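You operate a simulated robot arm through the tools that you are given. There is no shell and no other tool.

You are at the controls of a simulated robot arm. One attempt, no reset.

## Task
Switch the light box off, clear its pane and rub off the smear.
Fine: tile on the bench; use the teal grip pad and put it back. What is to be rubbed or washed off counts as gone when no trace of it is left.
Where things are to end (x, y in the base frame): two-dot tile within 60 mm of [790, -150].

The check looks at the end state, three seconds after you hand in, the way a careful person would. Anything else that was tipped, shoved, dropped, spilled or broken makes it a failure.

## Robot
A 6-joint arm with a two-finger gripper, fixed in place. Base frame: the origin is on the floor under the middle of its stand, x ahead of it, y to its left, z up; the work surface is at about z = 760. Lengths are in mm, angles in rad, forces in N, time in s.
It reaches about 1572 mm from its shoulder. Its first joint turns from -2.897 to 2.897 rad. Payload 2.45 kg.
The tool frame sits at the grasp point between the pads (the TCP): z along the fingers, y along the line on which they close. The tips reach 20 mm beyond it. The gripper opens to 140 mm; its body begins 168 mm behind the TCP.
Orientation is told as [roll, pitch, yaw] about the base's x, y, z axes, in that order, counted from this pose: with the fingers straight down and closing along the base's y, the tool's x points along the base's -x, its y along +y and its z along -z.

## Interface
- The arm moves only by the tool step_arm. Its argument "rows" is a list of rows, each an object (a shift or turn left out is 0, a gripper value left out holds the last) with "translation": the shift along the tool's x, y, z in units of 20 mm (1.0 is 20 mm), a list of three; "rotation": the turn, a rotation vector about the tool's x, y, z in units of 6 degrees (1.0 is 6 degrees), a list of three; "jaw": the gripper command, from -1 (shut) to 1 (fully open), values between in proportion. In form: [{"translation": [x, y, z], "rotation": [rx, ry, rz], "jaw": jaw}, ...]. A call has 1 to 20 rows; each row shifts and turns the commanded pose from where the row before left it, along the tool's axes as they then stand. A call with a number of a shift or a turn outside -1 to 1 is refused whole. A row lasts 0.2 s, in which the tool goes at most 50 mm and 0.15 rad; a call with a longer step from one row to the next is refused whole, and so is a gripper value outside its range. Where a pose cannot be reached the arm comes as near as it can. A force on the tool above 90 N (or 10 N above the force at the start of the call, whichever is more), or a blocked arm, ends the call early, and 0.2 s more pass. The fingers move at their own pace (about 45 mm/s each) and stop on an object; they squeeze with about 28 N. The grip force told is the motor's: it shows also when the fingers shut on nothing. Time passes only in rows, and 0.2 s behind the last, so rows that do not move let the fingers close. The reply holds the time, the measured pose of the TCP, the force on the tool along the base axes, the opening and the grip force, in the units named above and with some noise, with the torque about the TCP (base axes, N m) and any sound that the robot's microphone picked up.
- Cameras (640 x 400 px; columns grow to the right, rows downward): "scene" is fixed at [49.8, -652.4, 1552]; the picture's right is [0.29, -0.96, 0.00], its down [-0.76, -0.23, -0.60] and it looks along [0.58, 0.17, -0.80] (base axes); focal length 288 px, centre (320, 200). "wrist" rides on the gripper at [78, 11, -209] in the tool frame; the picture's right is [-0.14, 0.99, 0.00], its down [-0.92, -0.13, -0.37] and it looks along [-0.36, -0.05, 0.93] (tool axes); focal length 280 px, centre (320, 200). There is no depth. A picture from a camera that has moved, and an enlarged one, comes with that camera's place and axes in the base frame and with its lens.
- get_image(camera): a new picture of that camera. It takes no simulated time.
- inspect(camera, box): a new picture of the part [left, top, right, bottom] of that camera's present view, enlarged. It takes no simulated time.
- sign_off(): hands the job in; it is judged then, once.

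Nothing tells you positions but the pictures and the camera data. Unless the task says otherwise, let go and move clear before handing in.

The tools are called after ">>>" as a command line: name --argument value ..., lists and objects as JSON in quotes. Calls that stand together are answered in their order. step_arm: Moves the arm, as the interface text tells. Its arguments: {"type":"object","properties":{"rows":{"type":"array"}},"required":["rows"]} The other tools are called the same way: get_image (camera) takes a picture; inspect (camera, box) takes an enlarged picture of a part of a camera's view; sign_off () hands the job in.

At the start:

```text
t: 0.0
ee_pos: [595.2, -321.4, 1083.1]
tool_rot: [-0.001, 0.001, 0.001]
wrist_force: [1.2, -0.2, -0.1]
ft_torque: [0.01, 0.01, -0.03]
opening: 140.0
grip_force: 0.1
```

scene: 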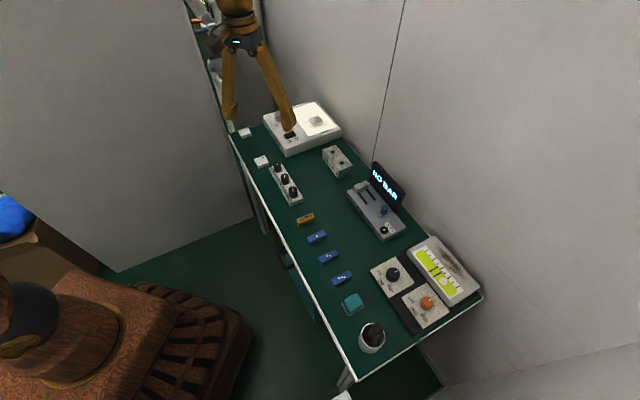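
wrist: 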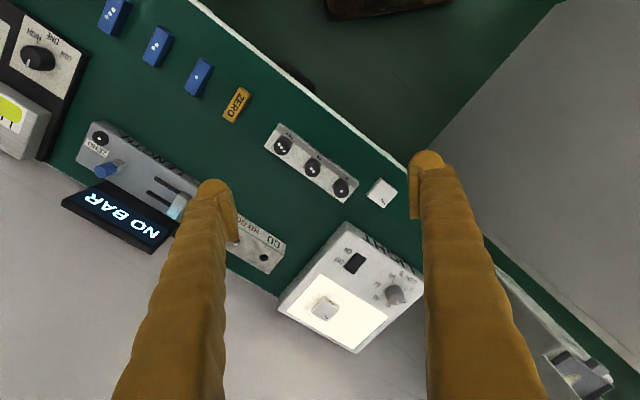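

I see a bench with a light box at the far left in the scene view (lit, with a tile on its pane), plus several devices and a teal pad near the other end. I'll look closer before moving.

>>> inspect --camera "scene" --box '[220, 80, 380, 180]'

>>> inspect --camera "scene" --box '[320, 230, 480, 370]'

>>> inspect --camera "wrist" --box '[260, 170, 440, 370]'

>>> inspect --camera "scene" --box '[230, 120, 430, 260]'

```text
4.00 times, centred on (300, 130) of scene
camera zoom: at [49.8, -652.4, 1552.0], right [0.29, -0.96, 0.0], down [-0.76, -0.23, -0.6], along [0.58, 0.17, -0.8], focal length 1150 px, centre (400, 480)
```

zoom: 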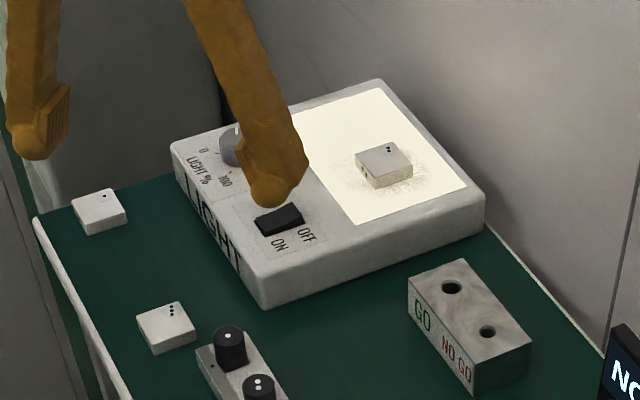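

```text
2.86 times, centred on (400, 300) of scene
camera zoom: at [49.8, -652.4, 1552.0], right [0.29, -0.96, 0.0], down [-0.76, -0.23, -0.6], along [0.58, 0.17, -0.8], focal length 822 px, centre (91, -86)
```

zoom: 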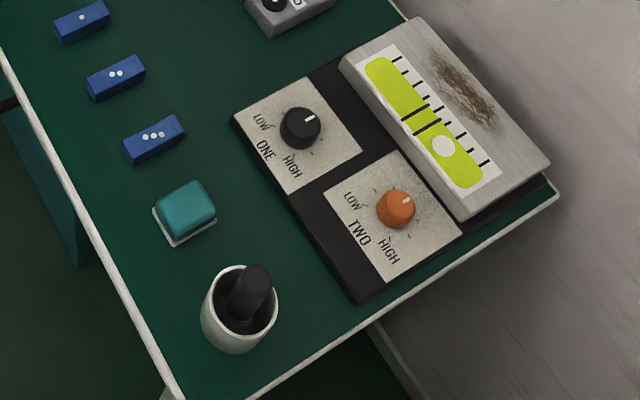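

```text
2.00 times, centred on (350, 270) of wrist
camera zoom: at [516.7, -310.6, 1292.6], right [0.14, 0.99, 0.0], down [0.92, -0.13, 0.37], along [0.36, -0.05, -0.93], focal length 561 px, centre (260, 60)
```

zoom: 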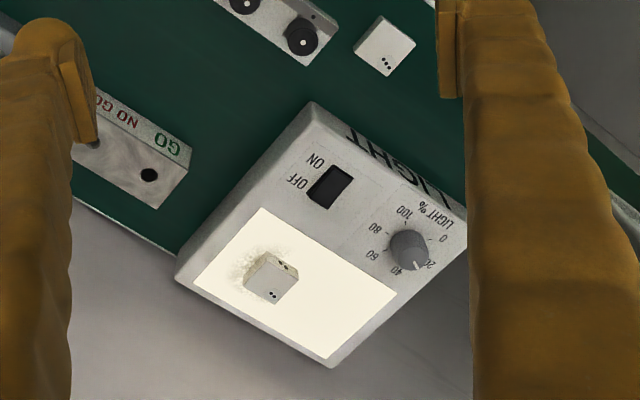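

```text
2.86 times, centred on (330, 190) of scene
camera zoom: at [49.8, -652.4, 1552.0], right [0.29, -0.96, 0.0], down [-0.76, -0.23, -0.6], along [0.58, 0.17, -0.8], focal length 822 px, centre (291, 229)
```

zoom: 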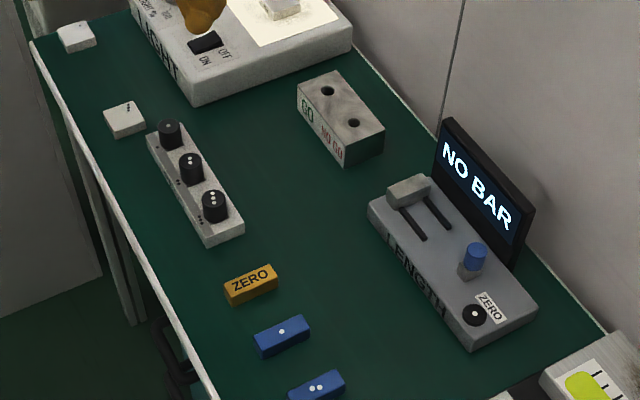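

The light box sits near (930, -370) with the two-dot tile on its lit pane, the one- and three-dot tiles lie along the near bench edge, and the teal pad is near (308, -667). The bench runs diagonally at about 45°, so I'll turn the tool to match and move over the light box for a closer look.

>>> step_arm --rows '[{"rotation": [0, 0, 0.96]}, {"rotation": [0, 0, 0.96]}, {"rotation": [0, 0, 0.96]}, {"rotation": [0, 0, 0.96]}, {"rotation": [0, 0, 0.96]}, {"rotation": [0, 0, 0.96]}, {"rotation": [0, 0, 0.96]}, {"rotation": [0, 0, 0.96]}, {"translation": [-0.68, 0.92, 0.333]}, {"translation": [-0.68, 0.92, 0.333]}, {"translation": [-0.68, 0.92, 0.333]}, {"translation": [-0.68, 0.92, 0.333]}, {"translation": [-0.68, 0.92, 0.333]}, {"translation": [-0.68, 0.92, 0.333]}, {"translation": [-0.68, 0.92, 0.333]}, {"translation": [-0.68, 0.92, 0.333]}, {"translation": [-0.68, 0.92, 0.333]}, {"translation": [-0.68, 0.92, 0.333]}, {"translation": [-0.68, 0.92, 0.333]}, {"translation": [-0.68, 0.92, 0.333]}]'

```text
t: 4.2
ee_pos: [867.2, -287.3, 1004.4]
tool_rot: [-0.002, -0.001, -0.805]
wrist_force: [-0.1, -1.1, 0.9]
ft_torque: [-0.01, -0.01, -0.01]
opening: 140.1
grip_force: 0.1
```

The tool should now be over the light box, turned to match the bench. I'll take pictures from both cameras.

>>> get_image --camera "wrist"

>>> get_image --camera "scene"

>>> inspect --camera "wrist" --box '[220, 80, 420, 280]'

```text
taken
camera wrist: at [821.0, -222.7, 1212.1], right [0.81, 0.59, 0.0], down [0.55, -0.75, 0.37], along [0.22, -0.3, -0.93], focal length 280 px, centre (320, 200)
```

wrist: 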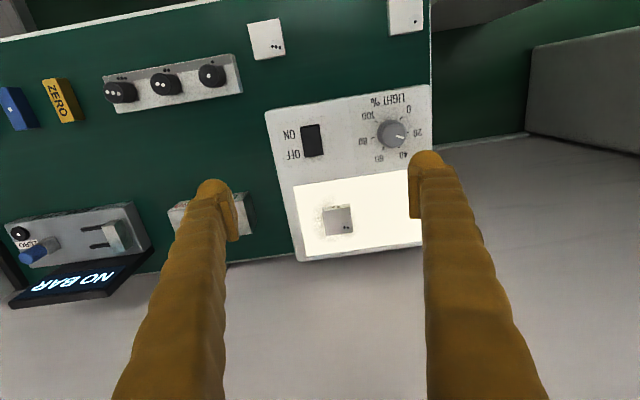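

```text
taken
```

scene: 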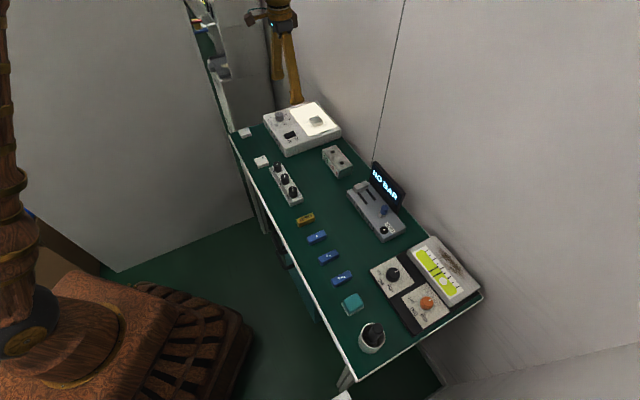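

```text
2.00 times, centred on (320, 180) of wrist
camera zoom: at [821.0, -222.7, 1212.1], right [0.81, 0.59, 0.0], down [0.55, -0.75, 0.37], along [0.22, -0.3, -0.93], focal length 561 px, centre (320, 240)
```

zoom: 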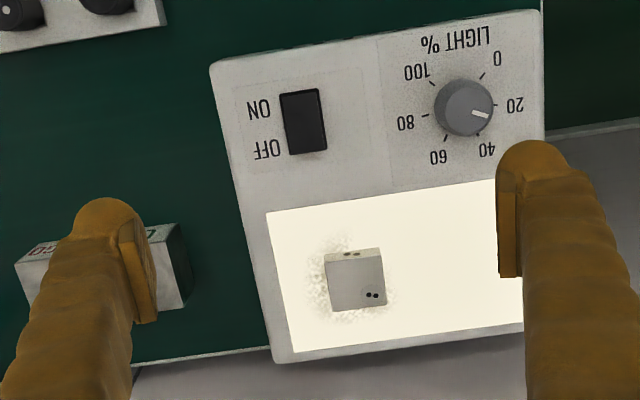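

>>> inspect --camera "wrist" --box '[260, 100, 360, 180]'

>>> inspect --camera "wrist" --box '[280, 170, 420, 270]'

>>> inspect --camera "scene" --box '[255, 90, 350, 165]'

>>> inspect --camera "scene" --box '[325, 280, 395, 335]'

```text
5.00 times, centred on (310, 140) of wrist
camera zoom: at [821.0, -222.7, 1212.1], right [0.81, 0.59, 0.0], down [0.55, -0.75, 0.37], along [0.22, -0.3, -0.93], focal length 1402 px, centre (370, 500)
```

zoom: 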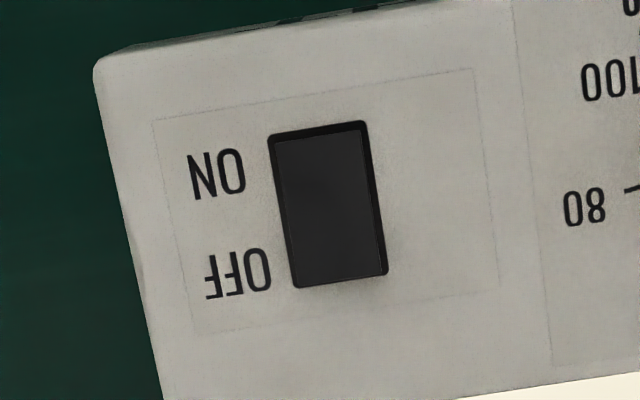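

```text
4.00 times, centred on (350, 220) of wrist
camera zoom: at [821.0, -222.7, 1212.1], right [0.81, 0.59, 0.0], down [0.55, -0.75, 0.37], along [0.22, -0.3, -0.93], focal length 1122 px, centre (200, 120)
```

zoom: 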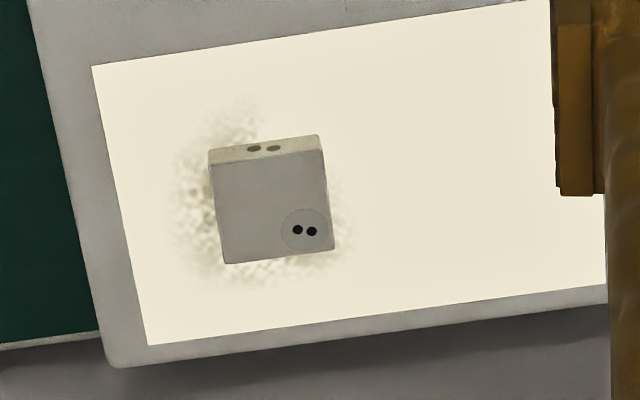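

```text
5.33 times, centred on (302, 128) of scene
camera zoom: at [49.8, -652.4, 1552.0], right [0.29, -0.96, 0.0], down [-0.76, -0.23, -0.6], along [0.58, 0.17, -0.8], focal length 1534 px, centre (413, 587)
```

zoom: 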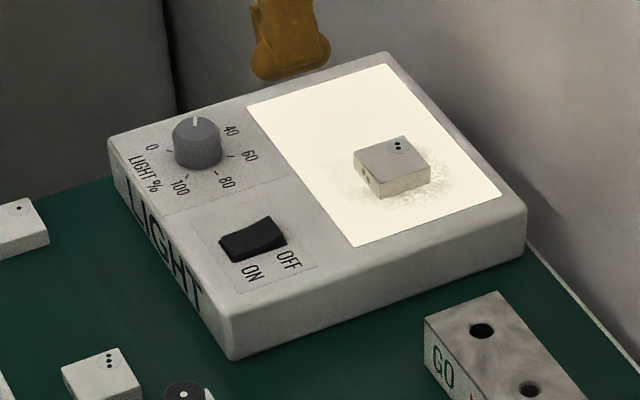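

```text
7.27 times, centred on (360, 308) of scene
camera zoom: at [49.8, -652.4, 1552.0], right [0.29, -0.96, 0.0], down [-0.76, -0.23, -0.6], along [0.58, 0.17, -0.8], focal length 2092 px, centre (29, -582)
```

zoom: 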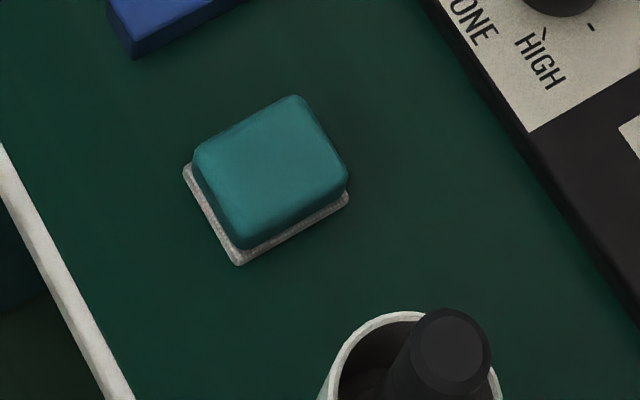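

The light box top is near z ≈ 800, the rocker switch near (851, -285) with its ON side pressed, and the tile near (956, -362). I'll square the tool to the bench, close the fingers and descend above the OFF half of the rocker.

>>> step_arm --rows '[{"rotation": [0, 0, -0.18], "translation": [0, 0, 0], "jaw": -1}, {"translation": [0.04, -0.26, 0.6]}, {"translation": [0.03, -0.25, 0.6]}, {"translation": [0, 0, 1]}, {"translation": [0, 0, 1]}, {"translation": [0, 0, 1]}, {"translation": [0, 0, 1]}, {"translation": [0, 0, 0.5]}, {}, {}]'

>>> get_image --camera "wrist"

>>> inspect --camera "scene" --box '[255, 70, 350, 165]'

```text
t: 6.4
ee_pos: [859.0, -292.4, 890.0]
tool_rot: [0.001, 0.002, -0.785]
wrist_force: [0.4, -0.2, -0.4]
ft_torque: [0.01, 0.02, 0.0]
opening: 0.0
grip_force: 28.4
```

```text
taken
camera wrist: at [811.9, -229.3, 1099.1], right [0.8, 0.6, 0.0], down [0.56, -0.74, 0.37], along [0.22, -0.29, -0.93], focal length 280 px, centre (320, 200)
```

wrist: 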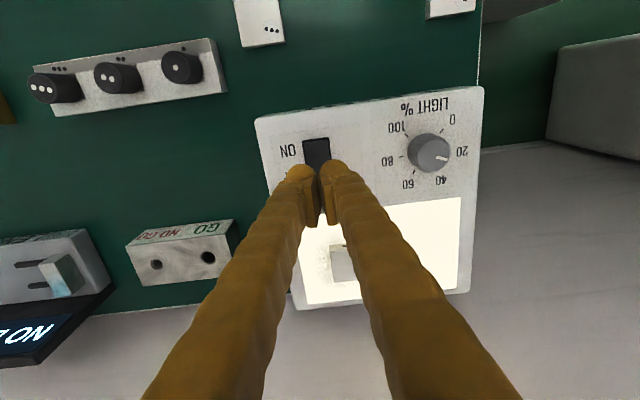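

```text
4.21 times, centred on (302, 118) of scene
camera zoom: at [49.8, -652.4, 1552.0], right [0.29, -0.96, 0.0], down [-0.76, -0.23, -0.6], along [0.58, 0.17, -0.8], focal length 1211 px, centre (394, 547)
```

zoom: 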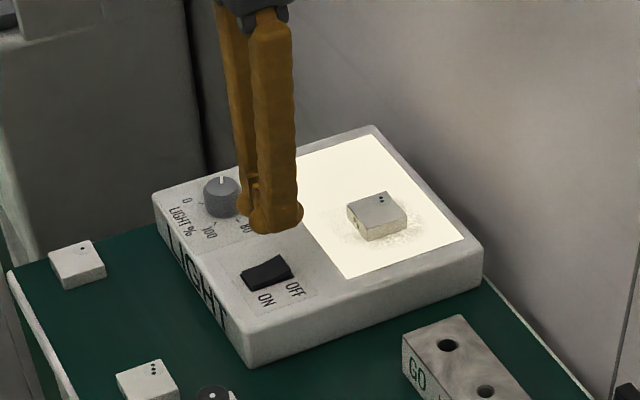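

The closed fingers are above the OFF half of the rocker. I'll go down carefully and watch for contact.

>>> step_arm --rows '[{"translation": [0, 0, 0.75]}, {"translation": [0, 0, 0.75]}, {"translation": [0, 0, 0.75]}, {"translation": [0, 0, 0.25]}, {"translation": [0, 0, 0.15]}, {}]'

>>> get_image --camera "wrist"

>>> inspect --camera "scene" --box '[255, 90, 350, 165]'

```text
t: 7.8
ee_pos: [858.2, -292.5, 837.3]
tool_rot: [0.0, -0.003, -0.785]
wrist_force: [-1.5, 1.7, 11.3]
ft_torque: [0.09, 0.14, -0.01]
opening: 5.6
grip_force: 28.9
```

```text
taken
camera wrist: at [811.3, -229.3, 1045.7], right [0.8, 0.6, 0.0], down [0.56, -0.74, 0.37], along [0.22, -0.29, -0.93], focal length 280 px, centre (320, 200)
```

wrist: 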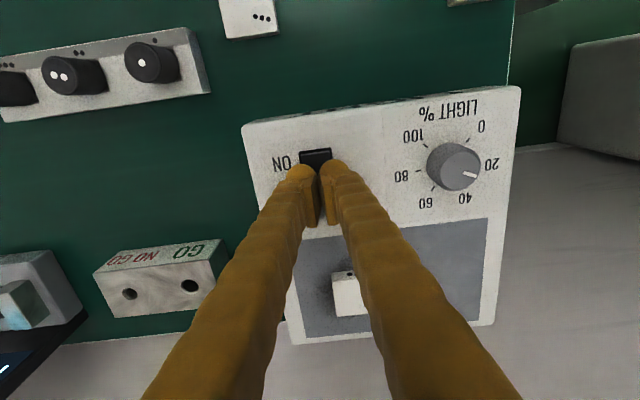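

```text
5.33 times, centred on (302, 128) of scene
camera zoom: at [49.8, -652.4, 1552.0], right [0.29, -0.96, 0.0], down [-0.76, -0.23, -0.6], along [0.58, 0.17, -0.8], focal length 1534 px, centre (413, 587)
```

zoom: 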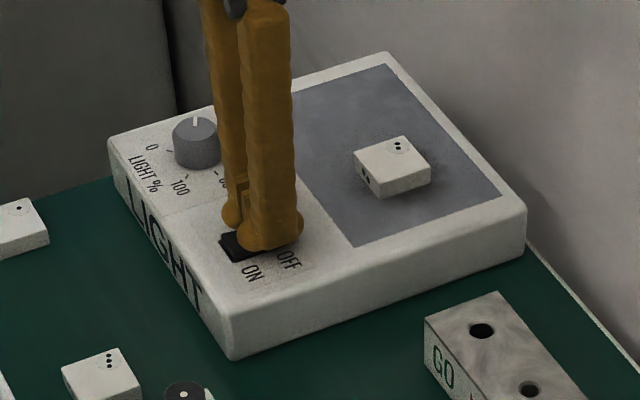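

The pane has gone dark, so the switch is off. I'll back straight up, open the fingers and check.

>>> step_arm --rows '[{"translation": [0, 0, -0.5]}, {"translation": [0, 0, -1]}, {"translation": [0, 0, -1]}, {"translation": [0, 0, -1]}, {"translation": [0, 0, -1], "jaw": 0.3}, {"translation": [-0.5, 0.5, -1]}, {"translation": [-0.5, 0.5, 0]}, {}, {}]'

>>> get_image --camera "wrist"

>>> inspect --camera "scene" --box '[255, 90, 350, 165]'

>>> inspect --camera "wrist" --box '[240, 100, 400, 280]'

```text
t: 9.8
ee_pos: [886.6, -292.4, 946.3]
tool_rot: [0.0, 0.001, -0.785]
wrist_force: [-1.1, 0.5, 0.5]
ft_torque: [-0.01, -0.05, -0.04]
opening: 91.1
grip_force: 0.0
```

```text
taken
camera wrist: at [839.3, -229.2, 1155.4], right [0.8, 0.6, 0.0], down [0.56, -0.74, 0.37], along [0.22, -0.29, -0.93], focal length 280 px, centre (320, 200)
```

wrist: 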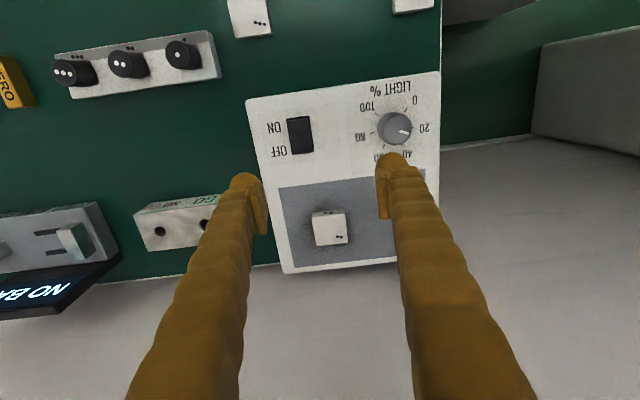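

```text
5.33 times, centred on (302, 128) of scene
camera zoom: at [49.8, -652.4, 1552.0], right [0.29, -0.96, 0.0], down [-0.76, -0.23, -0.6], along [0.58, 0.17, -0.8], focal length 1534 px, centre (413, 587)
```

zoom: 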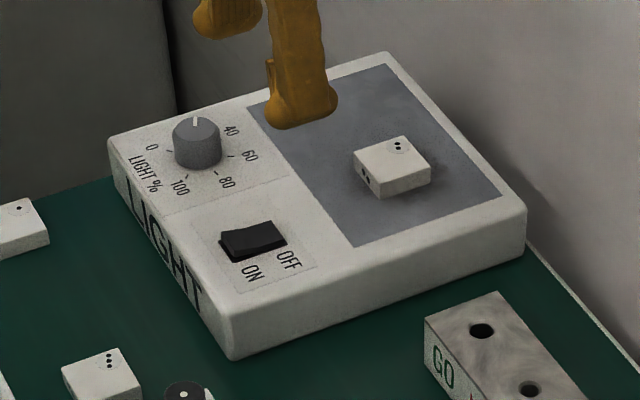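

```text
2.22 times, centred on (320, 190) of wrist
camera zoom: at [839.3, -229.2, 1155.4], right [0.8, 0.6, 0.0], down [0.56, -0.74, 0.37], along [0.22, -0.29, -0.93], focal length 623 px, centre (320, 222)
```

zoom: 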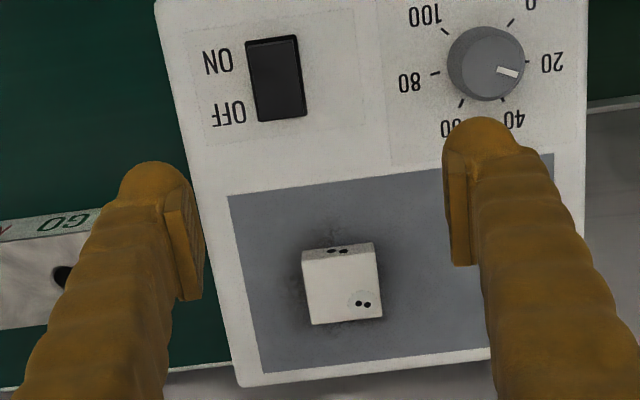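

The light is off and the rocker has tipped to OFF. Next I'll pick the two-dot tile up off the pane, centring the open fingers over it at about (955, -362).

>>> step_arm --rows '[{"translation": [-0.98, 0, 0.5], "jaw": 0.1}, {"translation": [-0.98, 0, 0.5]}, {"translation": [-0.98, 0, 0.5]}, {"translation": [-0.98, 0, 0.5]}, {"translation": [-0.96, 0, 0.5]}, {"translation": [0, 0, 0.8]}, {"translation": [0, 0, 0.8]}, {}]'

>>> get_image --camera "wrist"

>>> inspect --camera "scene" --box '[255, 80, 350, 155]'

```text
t: 11.6
ee_pos: [955.5, -362.4, 864.1]
tool_rot: [0.0, 0.0, -0.785]
wrist_force: [-0.1, 0.3, -0.2]
ft_torque: [0.01, 0.03, -0.04]
opening: 76.8
grip_force: 0.1
```

```text
taken
camera wrist: at [908.5, -298.2, 1072.8], right [0.8, 0.6, 0.0], down [0.56, -0.74, 0.37], along [0.22, -0.29, -0.93], focal length 280 px, centre (320, 200)
```

wrist: 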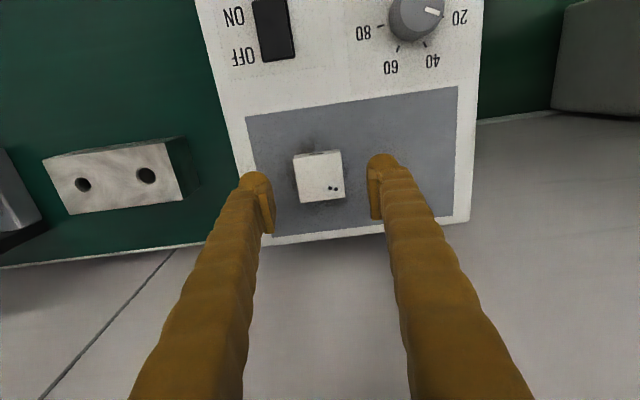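

```text
5.33 times, centred on (302, 118) of scene
camera zoom: at [49.8, -652.4, 1552.0], right [0.29, -0.96, 0.0], down [-0.76, -0.23, -0.6], along [0.58, 0.17, -0.8], focal length 1534 px, centre (413, 640)
```

zoom: 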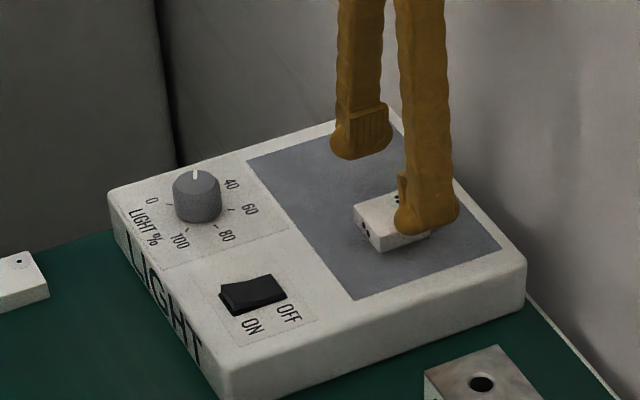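

The fingers straddle the tile evenly. I'll lower to just above the pane.

>>> step_arm --rows '[{"translation": [0, 0, 0.6]}, {"translation": [0, 0, 0.5]}, {"translation": [0, 0, 0.3]}, {"translation": [0, 0, 0.2]}, {}]'

>>> get_image --camera "wrist"

>>> inspect --camera "scene" --box '[275, 80, 350, 140]'

```text
t: 12.8
ee_pos: [956.8, -362.3, 832.1]
tool_rot: [0.001, -0.001, -0.785]
wrist_force: [0.1, -0.7, -1.1]
ft_torque: [0.01, -0.04, -0.04]
opening: 77.0
grip_force: 0.0
```

```text
taken
camera wrist: at [909.4, -297.7, 1040.4], right [0.8, 0.6, 0.0], down [0.56, -0.74, 0.37], along [0.22, -0.29, -0.93], focal length 280 px, centre (320, 200)
```

wrist: 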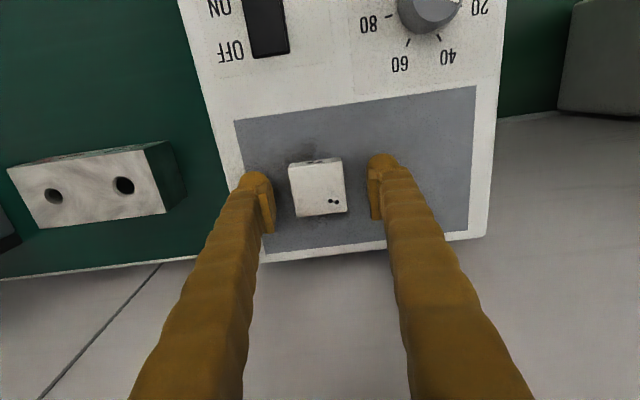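

```text
6.67 times, centred on (312, 110) of scene
camera zoom: at [49.8, -652.4, 1552.0], right [0.29, -0.96, 0.0], down [-0.76, -0.23, -0.6], along [0.58, 0.17, -0.8], focal length 1918 px, centre (370, 800)
```

zoom: 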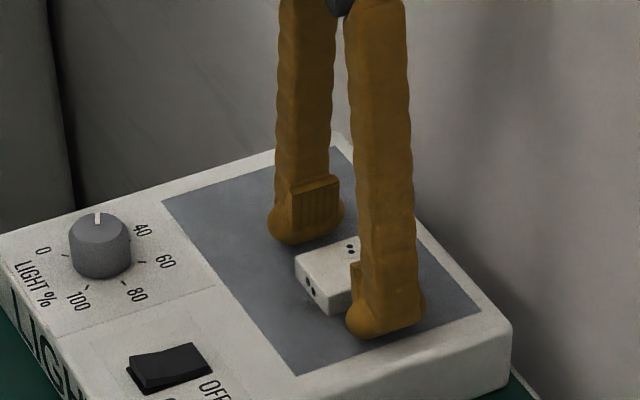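

The tips are just above the pane on either side of the tile. I'll close on it and check the grip.

>>> step_arm --rows '[{"jaw": -1}, {}, {}, {}]'

```text
t: 13.8
ee_pos: [956.7, -361.2, 831.4]
tool_rot: [0.0, -0.001, -0.785]
wrist_force: [0.2, -0.2, 0.4]
ft_torque: [0.04, -0.02, -0.01]
opening: 42.6
grip_force: 27.8
```

The tile is held. I'll lift it and carry it over to the free spot at (790, -150) between the other two tiles.

>>> step_arm --rows '[{"translation": [0, 0, -0.5]}, {"translation": [0, 0, -1]}, {"translation": [0, 0, -1]}, {"translation": [0, 0, -1]}, {"translation": [0.96, 0.11, 0]}, {"translation": [0.96, 0.11, 0]}, {"translation": [0.96, 0.11, 0]}, {"translation": [0.96, 0.11, 0]}, {"translation": [0.95, 0.11, 0]}, {"translation": [0.95, 0.11, 0]}, {"translation": [0.95, 0.11, 0]}, {"translation": [0.95, 0.11, 0]}, {"translation": [0.95, 0.11, 0]}, {"translation": [0.95, 0.11, 0]}, {"translation": [0.95, 0.11, 0]}, {"translation": [0.95, 0.11, 0]}, {"translation": [0.95, 0.12, 0]}, {"translation": [0.95, 0.12, 0]}, {}]'

>>> get_image --camera "wrist"

>>> get_image --camera "scene"

```text
t: 17.8
ee_pos: [789.9, -150.6, 902.6]
tool_rot: [0.001, 0.001, -0.784]
wrist_force: [-0.2, -0.6, -1.4]
ft_torque: [0.04, 0.02, 0.02]
opening: 43.0
grip_force: 27.5
```

```text
taken
camera wrist: at [742.3, -87.2, 1111.1], right [0.8, 0.6, 0.0], down [0.56, -0.74, 0.37], along [0.22, -0.29, -0.93], focal length 280 px, centre (320, 200)
```

wrist: 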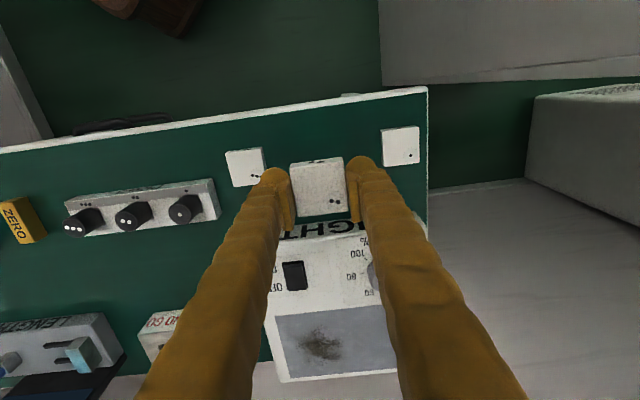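

```text
taken
```

scene: 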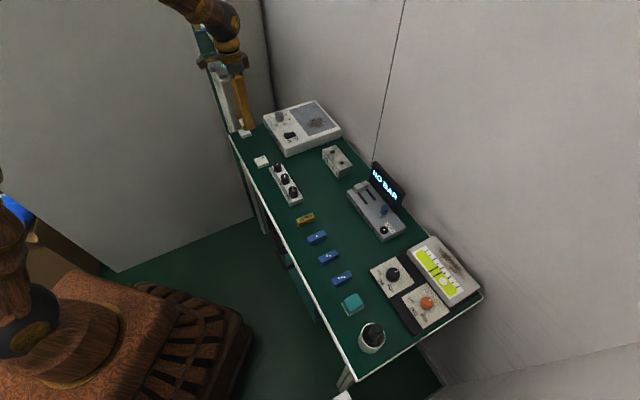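

The smear is now fully visible on the pane, and the tile is over its spot with both neighbours clear. I'll lower it to the bench.

>>> step_arm --rows '[{"translation": [0, 0, 1]}, {"translation": [0, 0, 1]}, {"translation": [0, 0, 1]}, {"translation": [0, 0, 1]}, {"translation": [0, 0, 0.75]}, {"translation": [0, 0, 0.3]}, {"translation": [0, 0, 0.15]}, {}]'

>>> inspect --camera "scene" --box '[215, 100, 290, 180]'

```text
t: 19.6
ee_pos: [790.7, -151.1, 797.6]
tool_rot: [0.001, 0.001, -0.783]
wrist_force: [0.1, -0.2, -0.7]
ft_torque: [0.02, 0.03, 0.01]
opening: 42.8
grip_force: 28.1
```

```text
5.00 times, centred on (252, 140) of scene
camera zoom: at [49.8, -652.4, 1552.0], right [0.29, -0.96, 0.0], down [-0.76, -0.23, -0.6], along [0.58, 0.17, -0.8], focal length 1438 px, centre (658, 500)
```

zoom: 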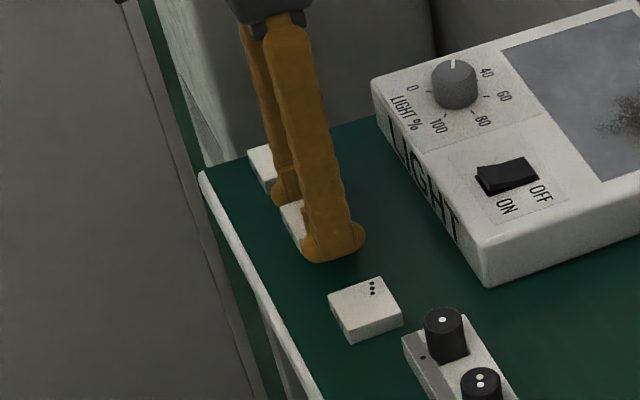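

>>> step_arm --rows '[{"translation": [0, 0, 0.1]}, {"translation": [0, 0, 0.1]}, {"translation": [0, 0, 0.1]}, {}]'

```text
t: 20.6
ee_pos: [788.8, -150.2, 792.4]
tool_rot: [0.0, 0.001, -0.784]
wrist_force: [1.0, -0.6, -1.6]
ft_torque: [0.0, 0.01, 0.0]
opening: 42.7
grip_force: 28.2
```

The tile has not touched the bench yet at z = 792. I'll continue down in small steps.

>>> step_arm --rows '[{"translation": [0, 0, 0.08]}, {"translation": [0, 0, 0.08]}, {}]'

```text
t: 21.4
ee_pos: [789.5, -149.7, 789.5]
tool_rot: [0.0, -0.001, -0.786]
wrist_force: [-0.5, -0.7, -0.8]
ft_torque: [-0.01, -0.02, 0.01]
opening: 42.6
grip_force: 27.3
```

>>> step_arm --rows '[{"translation": [0, 0, 0.06]}, {"translation": [0, 0, 0.06]}, {}]'

```text
t: 22.2
ee_pos: [789.8, -150.1, 786.4]
tool_rot: [-0.001, 0.0, -0.787]
wrist_force: [0.4, -0.5, -0.5]
ft_torque: [0.0, 0.02, -0.02]
opening: 42.7
grip_force: 27.8
```

>>> step_arm --rows '[{"translation": [0, 0, 0.06]}, {"translation": [0, 0, 0.06]}, {}]'

>>> inspect --camera "scene" --box '[230, 115, 280, 165]'

```text
t: 23.0
ee_pos: [788.8, -150.5, 784.3]
tool_rot: [-0.001, -0.001, -0.786]
wrist_force: [1.1, 0.5, -0.6]
ft_torque: [0.0, 0.01, -0.02]
opening: 42.7
grip_force: 28.1
```

```text
8.00 times, centred on (255, 140) of scene
camera zoom: at [49.8, -652.4, 1552.0], right [0.29, -0.96, 0.0], down [-0.76, -0.23, -0.6], along [0.58, 0.17, -0.8], focal length 2301 px, centre (840, 680)
```

zoom: 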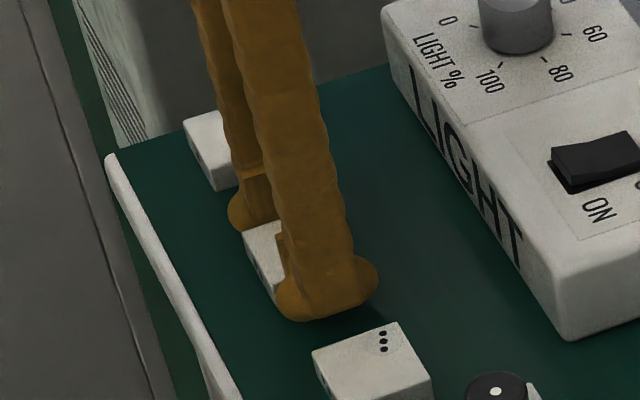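

>>> step_arm --rows '[{"translation": [0, 0, 0.05]}, {"translation": [0, 0, 0.05]}, {}]'

```text
t: 23.8
ee_pos: [789.7, -150.9, 782.1]
tool_rot: [-0.001, 0.0, -0.786]
wrist_force: [-0.2, 0.3, -1.5]
ft_torque: [0.0, 0.01, 0.02]
opening: 42.4
grip_force: 27.9
```

>>> step_arm --rows '[{"translation": [0, 0, 0.05]}, {"translation": [0, 0, 0.05]}, {}]'

```text
t: 24.6
ee_pos: [790.4, -150.6, 780.6]
tool_rot: [-0.001, -0.003, -0.785]
wrist_force: [-3.3, 3.0, 23.3]
ft_torque: [0.04, 0.0, 0.0]
opening: 42.7
grip_force: 28.2
```

Contact was made, so the tile is on the bench. I'll ease off, open the fingers and rise straight up.

>>> step_arm --rows '[{"translation": [0, 0, -0.05]}, {"jaw": -0.15}, {}, {"jaw": 0.0}, {}, {"translation": [0, 0, -0.5]}, {"translation": [0, 0, -1]}, {"translation": [0, 0, -1]}, {"translation": [0, 0, -1]}, {"translation": [0, 0, -1]}, {"translation": [0, 0, -1]}, {"translation": [0, 0, -1]}, {}]'

>>> get_image --camera "wrist"

>>> inspect --camera "wrist" --box '[240, 240, 420, 400]'

>>> inspect --camera "scene" --box '[225, 80, 345, 180]'

```text
t: 27.4
ee_pos: [788.5, -152.5, 912.1]
tool_rot: [-0.001, -0.001, -0.785]
wrist_force: [0.7, -0.9, -0.3]
ft_torque: [0.0, 0.01, 0.02]
opening: 70.0
grip_force: 0.0
```

```text
taken
camera wrist: at [741.1, -88.4, 1121.0], right [0.8, 0.6, 0.0], down [0.56, -0.74, 0.37], along [0.22, -0.29, -0.93], focal length 280 px, centre (320, 200)
```

wrist: 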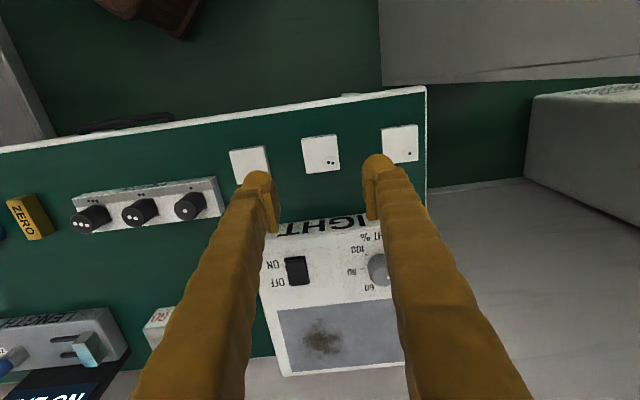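

```text
2.50 times, centred on (330, 320) of wrist
camera zoom: at [741.1, -88.4, 1121.0], right [0.8, 0.6, 0.0], down [0.56, -0.74, 0.37], along [0.22, -0.29, -0.93], focal length 701 px, centre (295, -100)
```

zoom: 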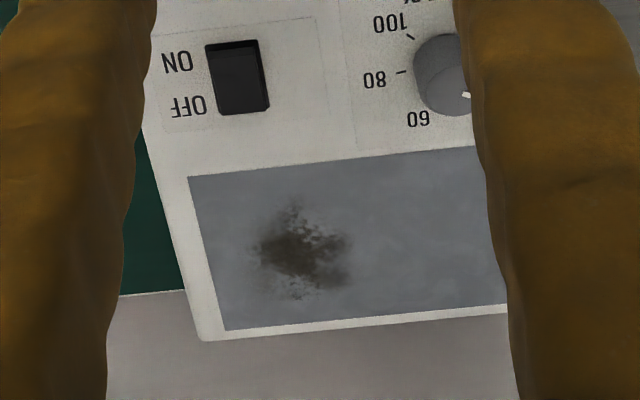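

```text
4.00 times, centred on (285, 130) of scene
camera zoom: at [49.8, -652.4, 1552.0], right [0.29, -0.96, 0.0], down [-0.76, -0.23, -0.6], along [0.58, 0.17, -0.8], focal length 1150 px, centre (460, 480)
```

zoom: 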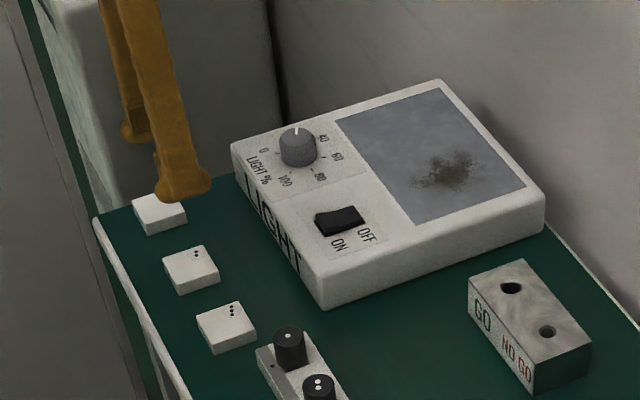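

The tile stands in the row between its neighbours and the smear is in plain view, roughly 75 × 85 mm around (951, -361). Next I'll travel along the bench at a safe height to the teal pad.

>>> step_arm --rows '[{"translation": [0.03, -0.98, 0], "jaw": 0.3}, {"translation": [0.03, -0.98, 0]}, {"translation": [0.03, -0.98, 0]}, {"translation": [0.03, -0.98, 0]}, {"translation": [0.03, -0.98, 0]}, {"translation": [0.03, -0.98, 0]}, {"translation": [0.03, -0.98, 0]}, {"translation": [0.03, -0.98, 0]}, {"translation": [0.03, -0.98, 0]}, {"translation": [0.03, -0.98, 0]}, {"translation": [0.03, -0.98, 0]}, {"translation": [0.03, -0.98, 0]}, {"translation": [0.03, -0.98, 0]}, {"translation": [0.03, -0.98, 0]}, {"translation": [0.03, -0.98, 0]}, {"translation": [0.03, -0.98, 0]}, {"translation": [0.03, -0.98, 0]}, {"translation": [0.03, -0.98, 0]}]'

>>> step_arm --rows '[{"translation": [0.03, -0.98, 0]}, {"translation": [0.03, -0.98, 0]}, {"translation": [0.03, -0.98, 0]}, {"translation": [0.03, -0.98, 0]}, {"translation": [0.03, -0.98, 0]}, {"translation": [0.03, -0.98, 0]}, {"translation": [0.03, -0.98, 0]}, {"translation": [0.03, -0.98, 0]}, {"translation": [0.03, -0.98, 0]}, {"translation": [0.03, -0.98, 0]}, {"translation": [0.03, -0.98, 0]}, {"translation": [0.03, -0.98, 0]}, {"translation": [0.03, -0.98, 0]}, {"translation": [0.03, -0.98, 0]}, {"translation": [0.03, -0.98, 0]}, {"translation": [0.03, -0.98, 0]}, {"translation": [0.03, -0.98, 0]}, {"translation": [0.03, -0.98, 0]}, {}]'

>>> get_image --camera "wrist"

>>> get_image --camera "scene"

```text
t: 31.2
ee_pos: [532.4, -393.3, 910.1]
tool_rot: [0.001, 0.0, -0.785]
wrist_force: [-0.1, -0.2, -0.7]
ft_torque: [-0.01, -0.03, -0.01]
opening: 90.8
grip_force: 0.0
```

```text
t: 35.2
ee_pos: [273.0, -634.9, 912.1]
tool_rot: [-0.001, 0.0, -0.786]
wrist_force: [0.2, 0.6, -1.1]
ft_torque: [0.0, 0.02, 0.04]
opening: 90.8
grip_force: 0.0
```

```text
taken
camera wrist: at [226.3, -570.7, 1121.0], right [0.8, 0.6, 0.0], down [0.56, -0.74, 0.37], along [0.22, -0.29, -0.93], focal length 280 px, centre (320, 200)
```

wrist: 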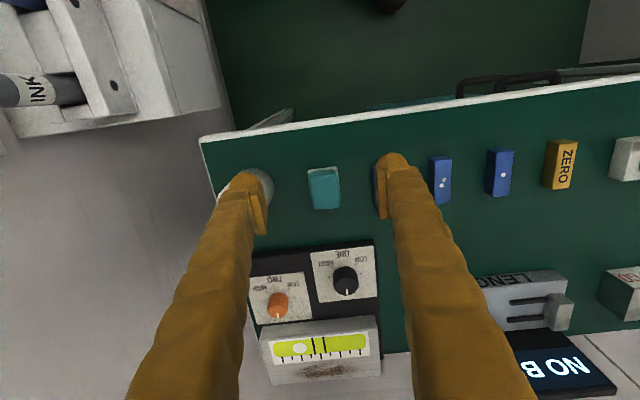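

```text
taken
```

scene: 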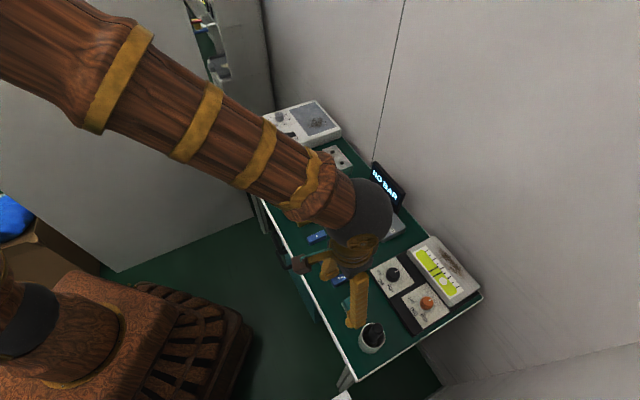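

>>> inspect --camera "wrist" --box '[270, 140, 380, 230]'

>>> inspect --camera "wrist" --box '[190, 120, 470, 300]'

```text
4.44 times, centred on (325, 185) of wrist
camera zoom: at [226.3, -570.7, 1121.0], right [0.8, 0.6, 0.0], down [0.56, -0.74, 0.37], along [0.22, -0.29, -0.93], focal length 1246 px, centre (298, 267)
```

zoom: 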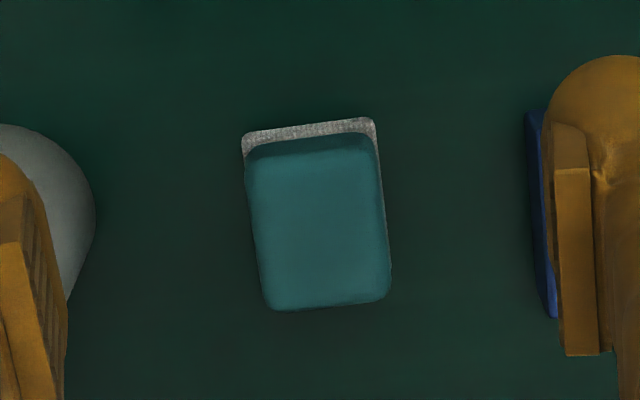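

```text
2.22 times, centred on (330, 210) of wrist
camera zoom: at [226.3, -570.7, 1121.0], right [0.8, 0.6, 0.0], down [0.56, -0.74, 0.37], along [0.22, -0.29, -0.93], focal length 623 px, centre (298, 178)
```

zoom: 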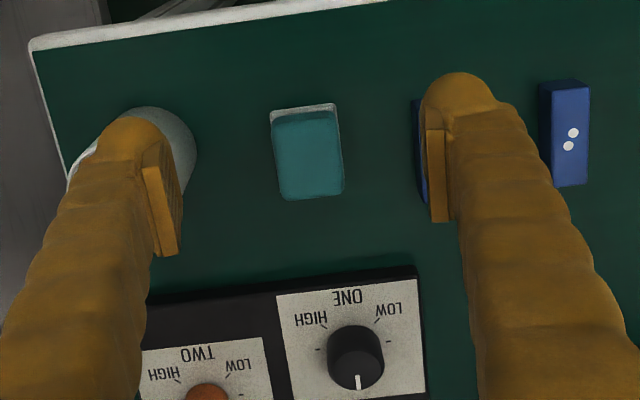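

The pad stands close to the pot on one side and a blue block on the other, so gripping along the bench would be tight. I'll turn the gripper 90° to close across the bench, where there's more room, and centre over the pad at about (303, -662).

>>> step_arm --rows '[{"translation": [-0.7, 0.03, 0]}, {"translation": [-0.7, 0.03, 0]}, {"translation": [-0.63, 0.03, 0]}, {"rotation": [0, 0, 1]}, {"rotation": [0, 0, 1]}, {"rotation": [0, 0, 1]}, {"rotation": [0, 0, 1]}, {"rotation": [0, 0, 1]}, {"rotation": [0, 0, 1]}, {"rotation": [0, 0, 1]}, {"rotation": [0, 0, 1]}, {"rotation": [0, 0, 1]}, {"rotation": [0, 0, 1]}, {"rotation": [0, 0, 1]}, {"rotation": [0, 0, 1]}, {"rotation": [0, 0, 1]}, {"rotation": [0, 0, 1]}, {"rotation": [0, 0, 1]}, {}]'

>>> get_image --camera "wrist"

>>> inspect --camera "wrist" --box '[240, 80, 400, 220]'

```text
t: 39.2
ee_pos: [305.4, -661.4, 911.4]
tool_rot: [0.001, 0.002, -2.359]
wrist_force: [0.3, 0.2, -0.4]
ft_torque: [0.01, -0.03, 0.03]
opening: 91.1
grip_force: 0.0
```

```text
taken
camera wrist: at [368.3, -614.2, 1120.0], right [0.6, -0.8, 0.0], down [-0.74, -0.56, 0.37], along [-0.29, -0.22, -0.93], focal length 280 px, centre (320, 200)
```

wrist: 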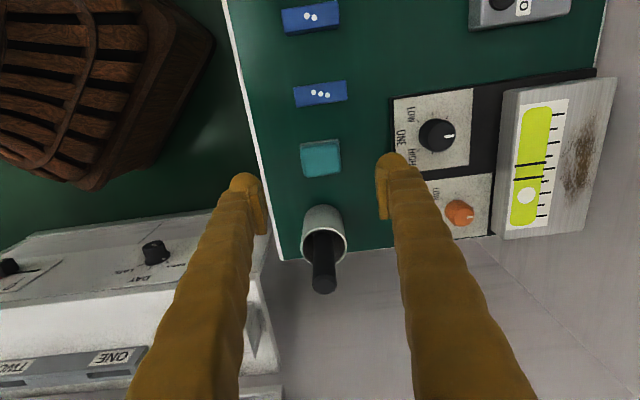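

```text
2.86 times, centred on (320, 150) of wrist
camera zoom: at [368.3, -614.2, 1120.0], right [0.6, -0.8, 0.0], down [-0.74, -0.56, 0.37], along [-0.29, -0.22, -0.93], focal length 801 px, centre (320, 343)
```

zoom: 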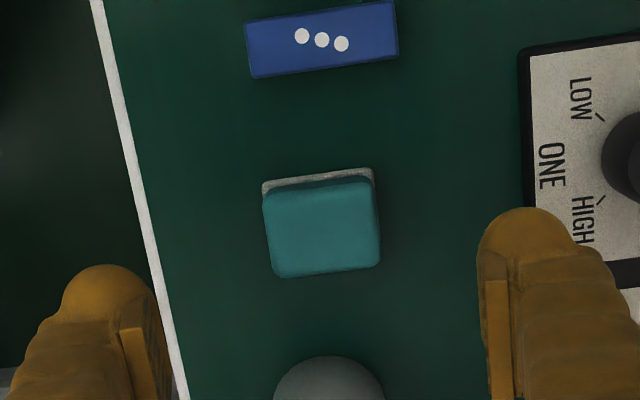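

The pad's centre is close to (305, -663), its top is near z ≈ 784, and there's clear room for both fingers. I'll narrow the opening and come down to just above it.

>>> step_arm --rows '[{"translation": [-0.05, 0.06, 0.5], "jaw": 0.05}, {"translation": [0, 0, 0.8]}, {"translation": [0, 0, 0.8]}, {"translation": [0, 0, 0.8]}, {"translation": [0, 0, 0.8]}, {"translation": [0, 0, 0.4]}, {}]'

>>> get_image --camera "wrist"

>>> inspect --camera "wrist" --box '[230, 100, 410, 240]'

>>> inspect --camera "scene" --box '[310, 240, 430, 370]'

```text
t: 40.8
ee_pos: [305.0, -663.4, 831.2]
tool_rot: [0.001, 0.001, -2.357]
wrist_force: [1.3, 0.2, 1.0]
ft_torque: [0.03, -0.01, 0.0]
opening: 73.5
grip_force: 0.0
```

```text
taken
camera wrist: at [368.5, -615.5, 1038.4], right [0.6, -0.8, 0.0], down [-0.74, -0.56, 0.37], along [-0.29, -0.22, -0.93], focal length 280 px, centre (320, 200)
```

wrist: 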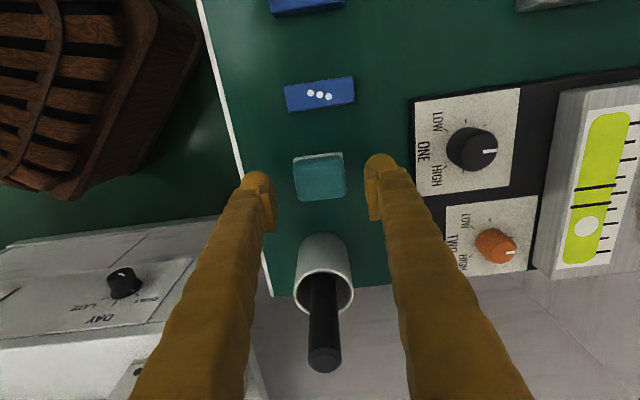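

```text
2.86 times, centred on (320, 170) of wrist
camera zoom: at [368.5, -615.5, 1038.4], right [0.6, -0.8, 0.0], down [-0.74, -0.56, 0.37], along [-0.29, -0.22, -0.93], focal length 801 px, centre (320, 286)
```

zoom: 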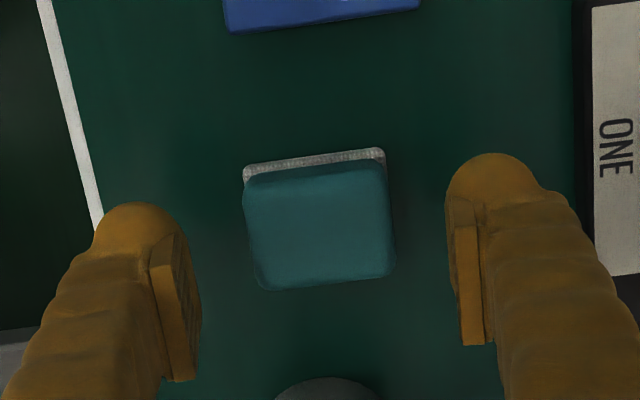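

```text
3.08 times, centred on (370, 305) of scene
camera zoom: at [49.8, -652.4, 1552.0], right [0.29, -0.96, 0.0], down [-0.76, -0.23, -0.6], along [0.58, 0.17, -0.8], focal length 885 px, centre (166, -123)
```

zoom: 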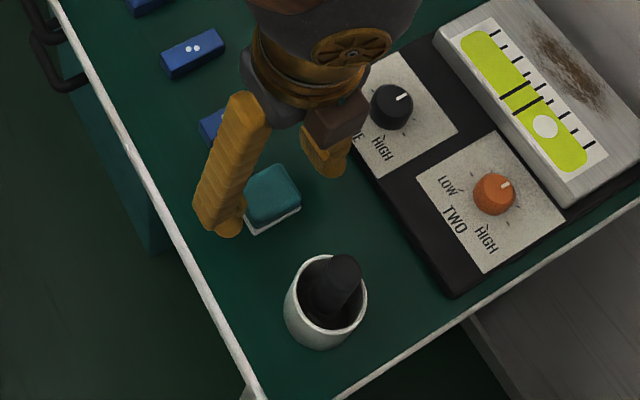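

The pad is centred between the fingers. I'll lower to grip the teal block, keeping the tips above the white base.

>>> step_arm --rows '[{"translation": [0.03, 0.03, 0.7]}, {"translation": [0, 0, 0.7]}, {"translation": [0, 0, 0.4]}, {"translation": [0, 0, 0.25]}, {}]'

>>> inspect --camera "scene" --box '[310, 260, 410, 350]'

>>> inspect --camera "wrist" --box '[230, 100, 410, 240]'

```text
t: 42.0
ee_pos: [307.2, -662.7, 786.5]
tool_rot: [0.0, 0.001, -2.356]
wrist_force: [-0.3, 0.5, 0.8]
ft_torque: [0.01, 0.03, 0.02]
opening: 73.6
grip_force: 0.1
```

```text
4.44 times, centred on (360, 305) of scene
camera zoom: at [49.8, -652.4, 1552.0], right [0.29, -0.96, 0.0], down [-0.76, -0.23, -0.6], along [0.58, 0.17, -0.8], focal length 1278 px, centre (142, -267)
```

zoom: 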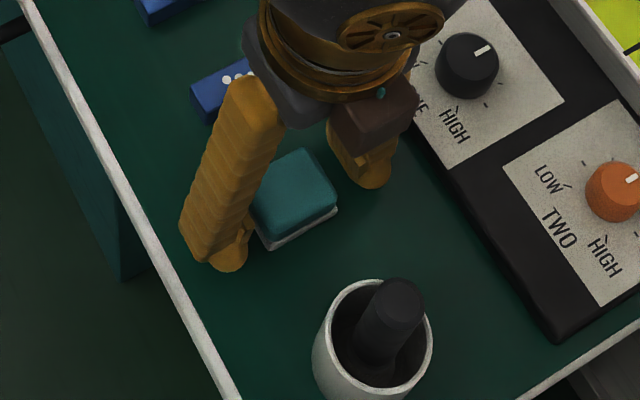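

```text
2.86 times, centred on (320, 170) of wrist
camera zoom: at [369.8, -615.1, 996.7], right [0.6, -0.8, 0.0], down [-0.74, -0.56, 0.37], along [-0.29, -0.22, -0.93], focal length 801 px, centre (320, 286)
```

zoom: 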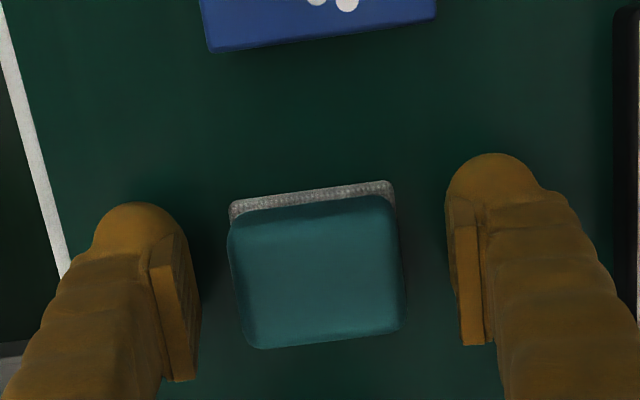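

The tips are slightly low, so I'll raise 2 mm to clear the white base and then close on the teal block.

>>> step_arm --rows '[{"translation": [0, 0, -0.12]}, {"jaw": -1}, {}, {}, {}]'

>>> inspect --camera "scene" --box '[310, 260, 410, 350]'

>>> inspect --camera "wrist" --box '[230, 100, 410, 240]'

```text
t: 43.2
ee_pos: [306.8, -663.8, 790.9]
tool_rot: [0.001, 0.001, -2.356]
wrist_force: [1.2, 0.5, 0.5]
ft_torque: [0.03, -0.02, -0.02]
opening: 46.2
grip_force: 28.1
```

```text
4.44 times, centred on (360, 305) of scene
camera zoom: at [49.8, -652.4, 1552.0], right [0.29, -0.96, 0.0], down [-0.76, -0.23, -0.6], along [0.58, 0.17, -0.8], focal length 1278 px, centre (142, -267)
```

zoom: 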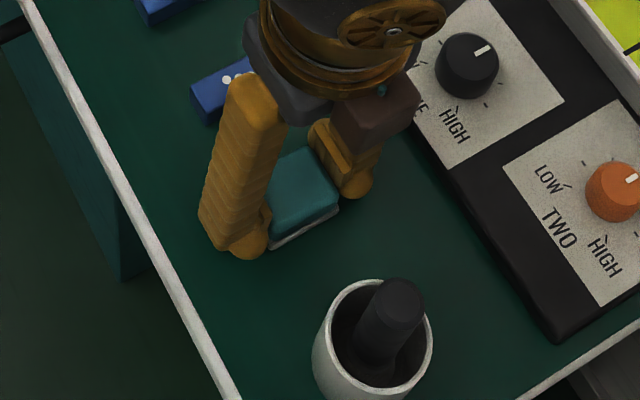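

```text
2.86 times, centred on (320, 170) of wrist
camera zoom: at [370.0, -615.2, 999.5], right [0.6, -0.8, 0.0], down [-0.74, -0.56, 0.37], along [-0.29, -0.22, -0.93], focal length 801 px, centre (320, 286)
```

zoom: 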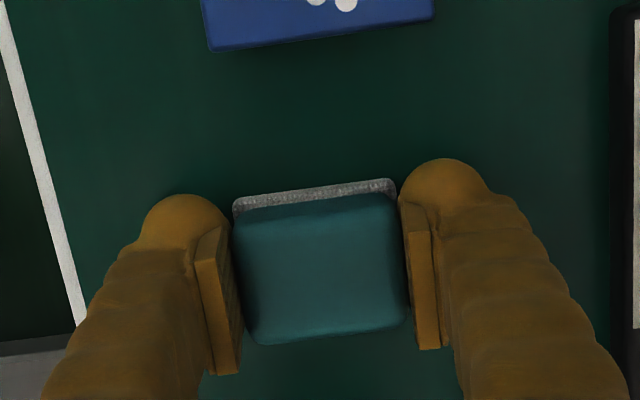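

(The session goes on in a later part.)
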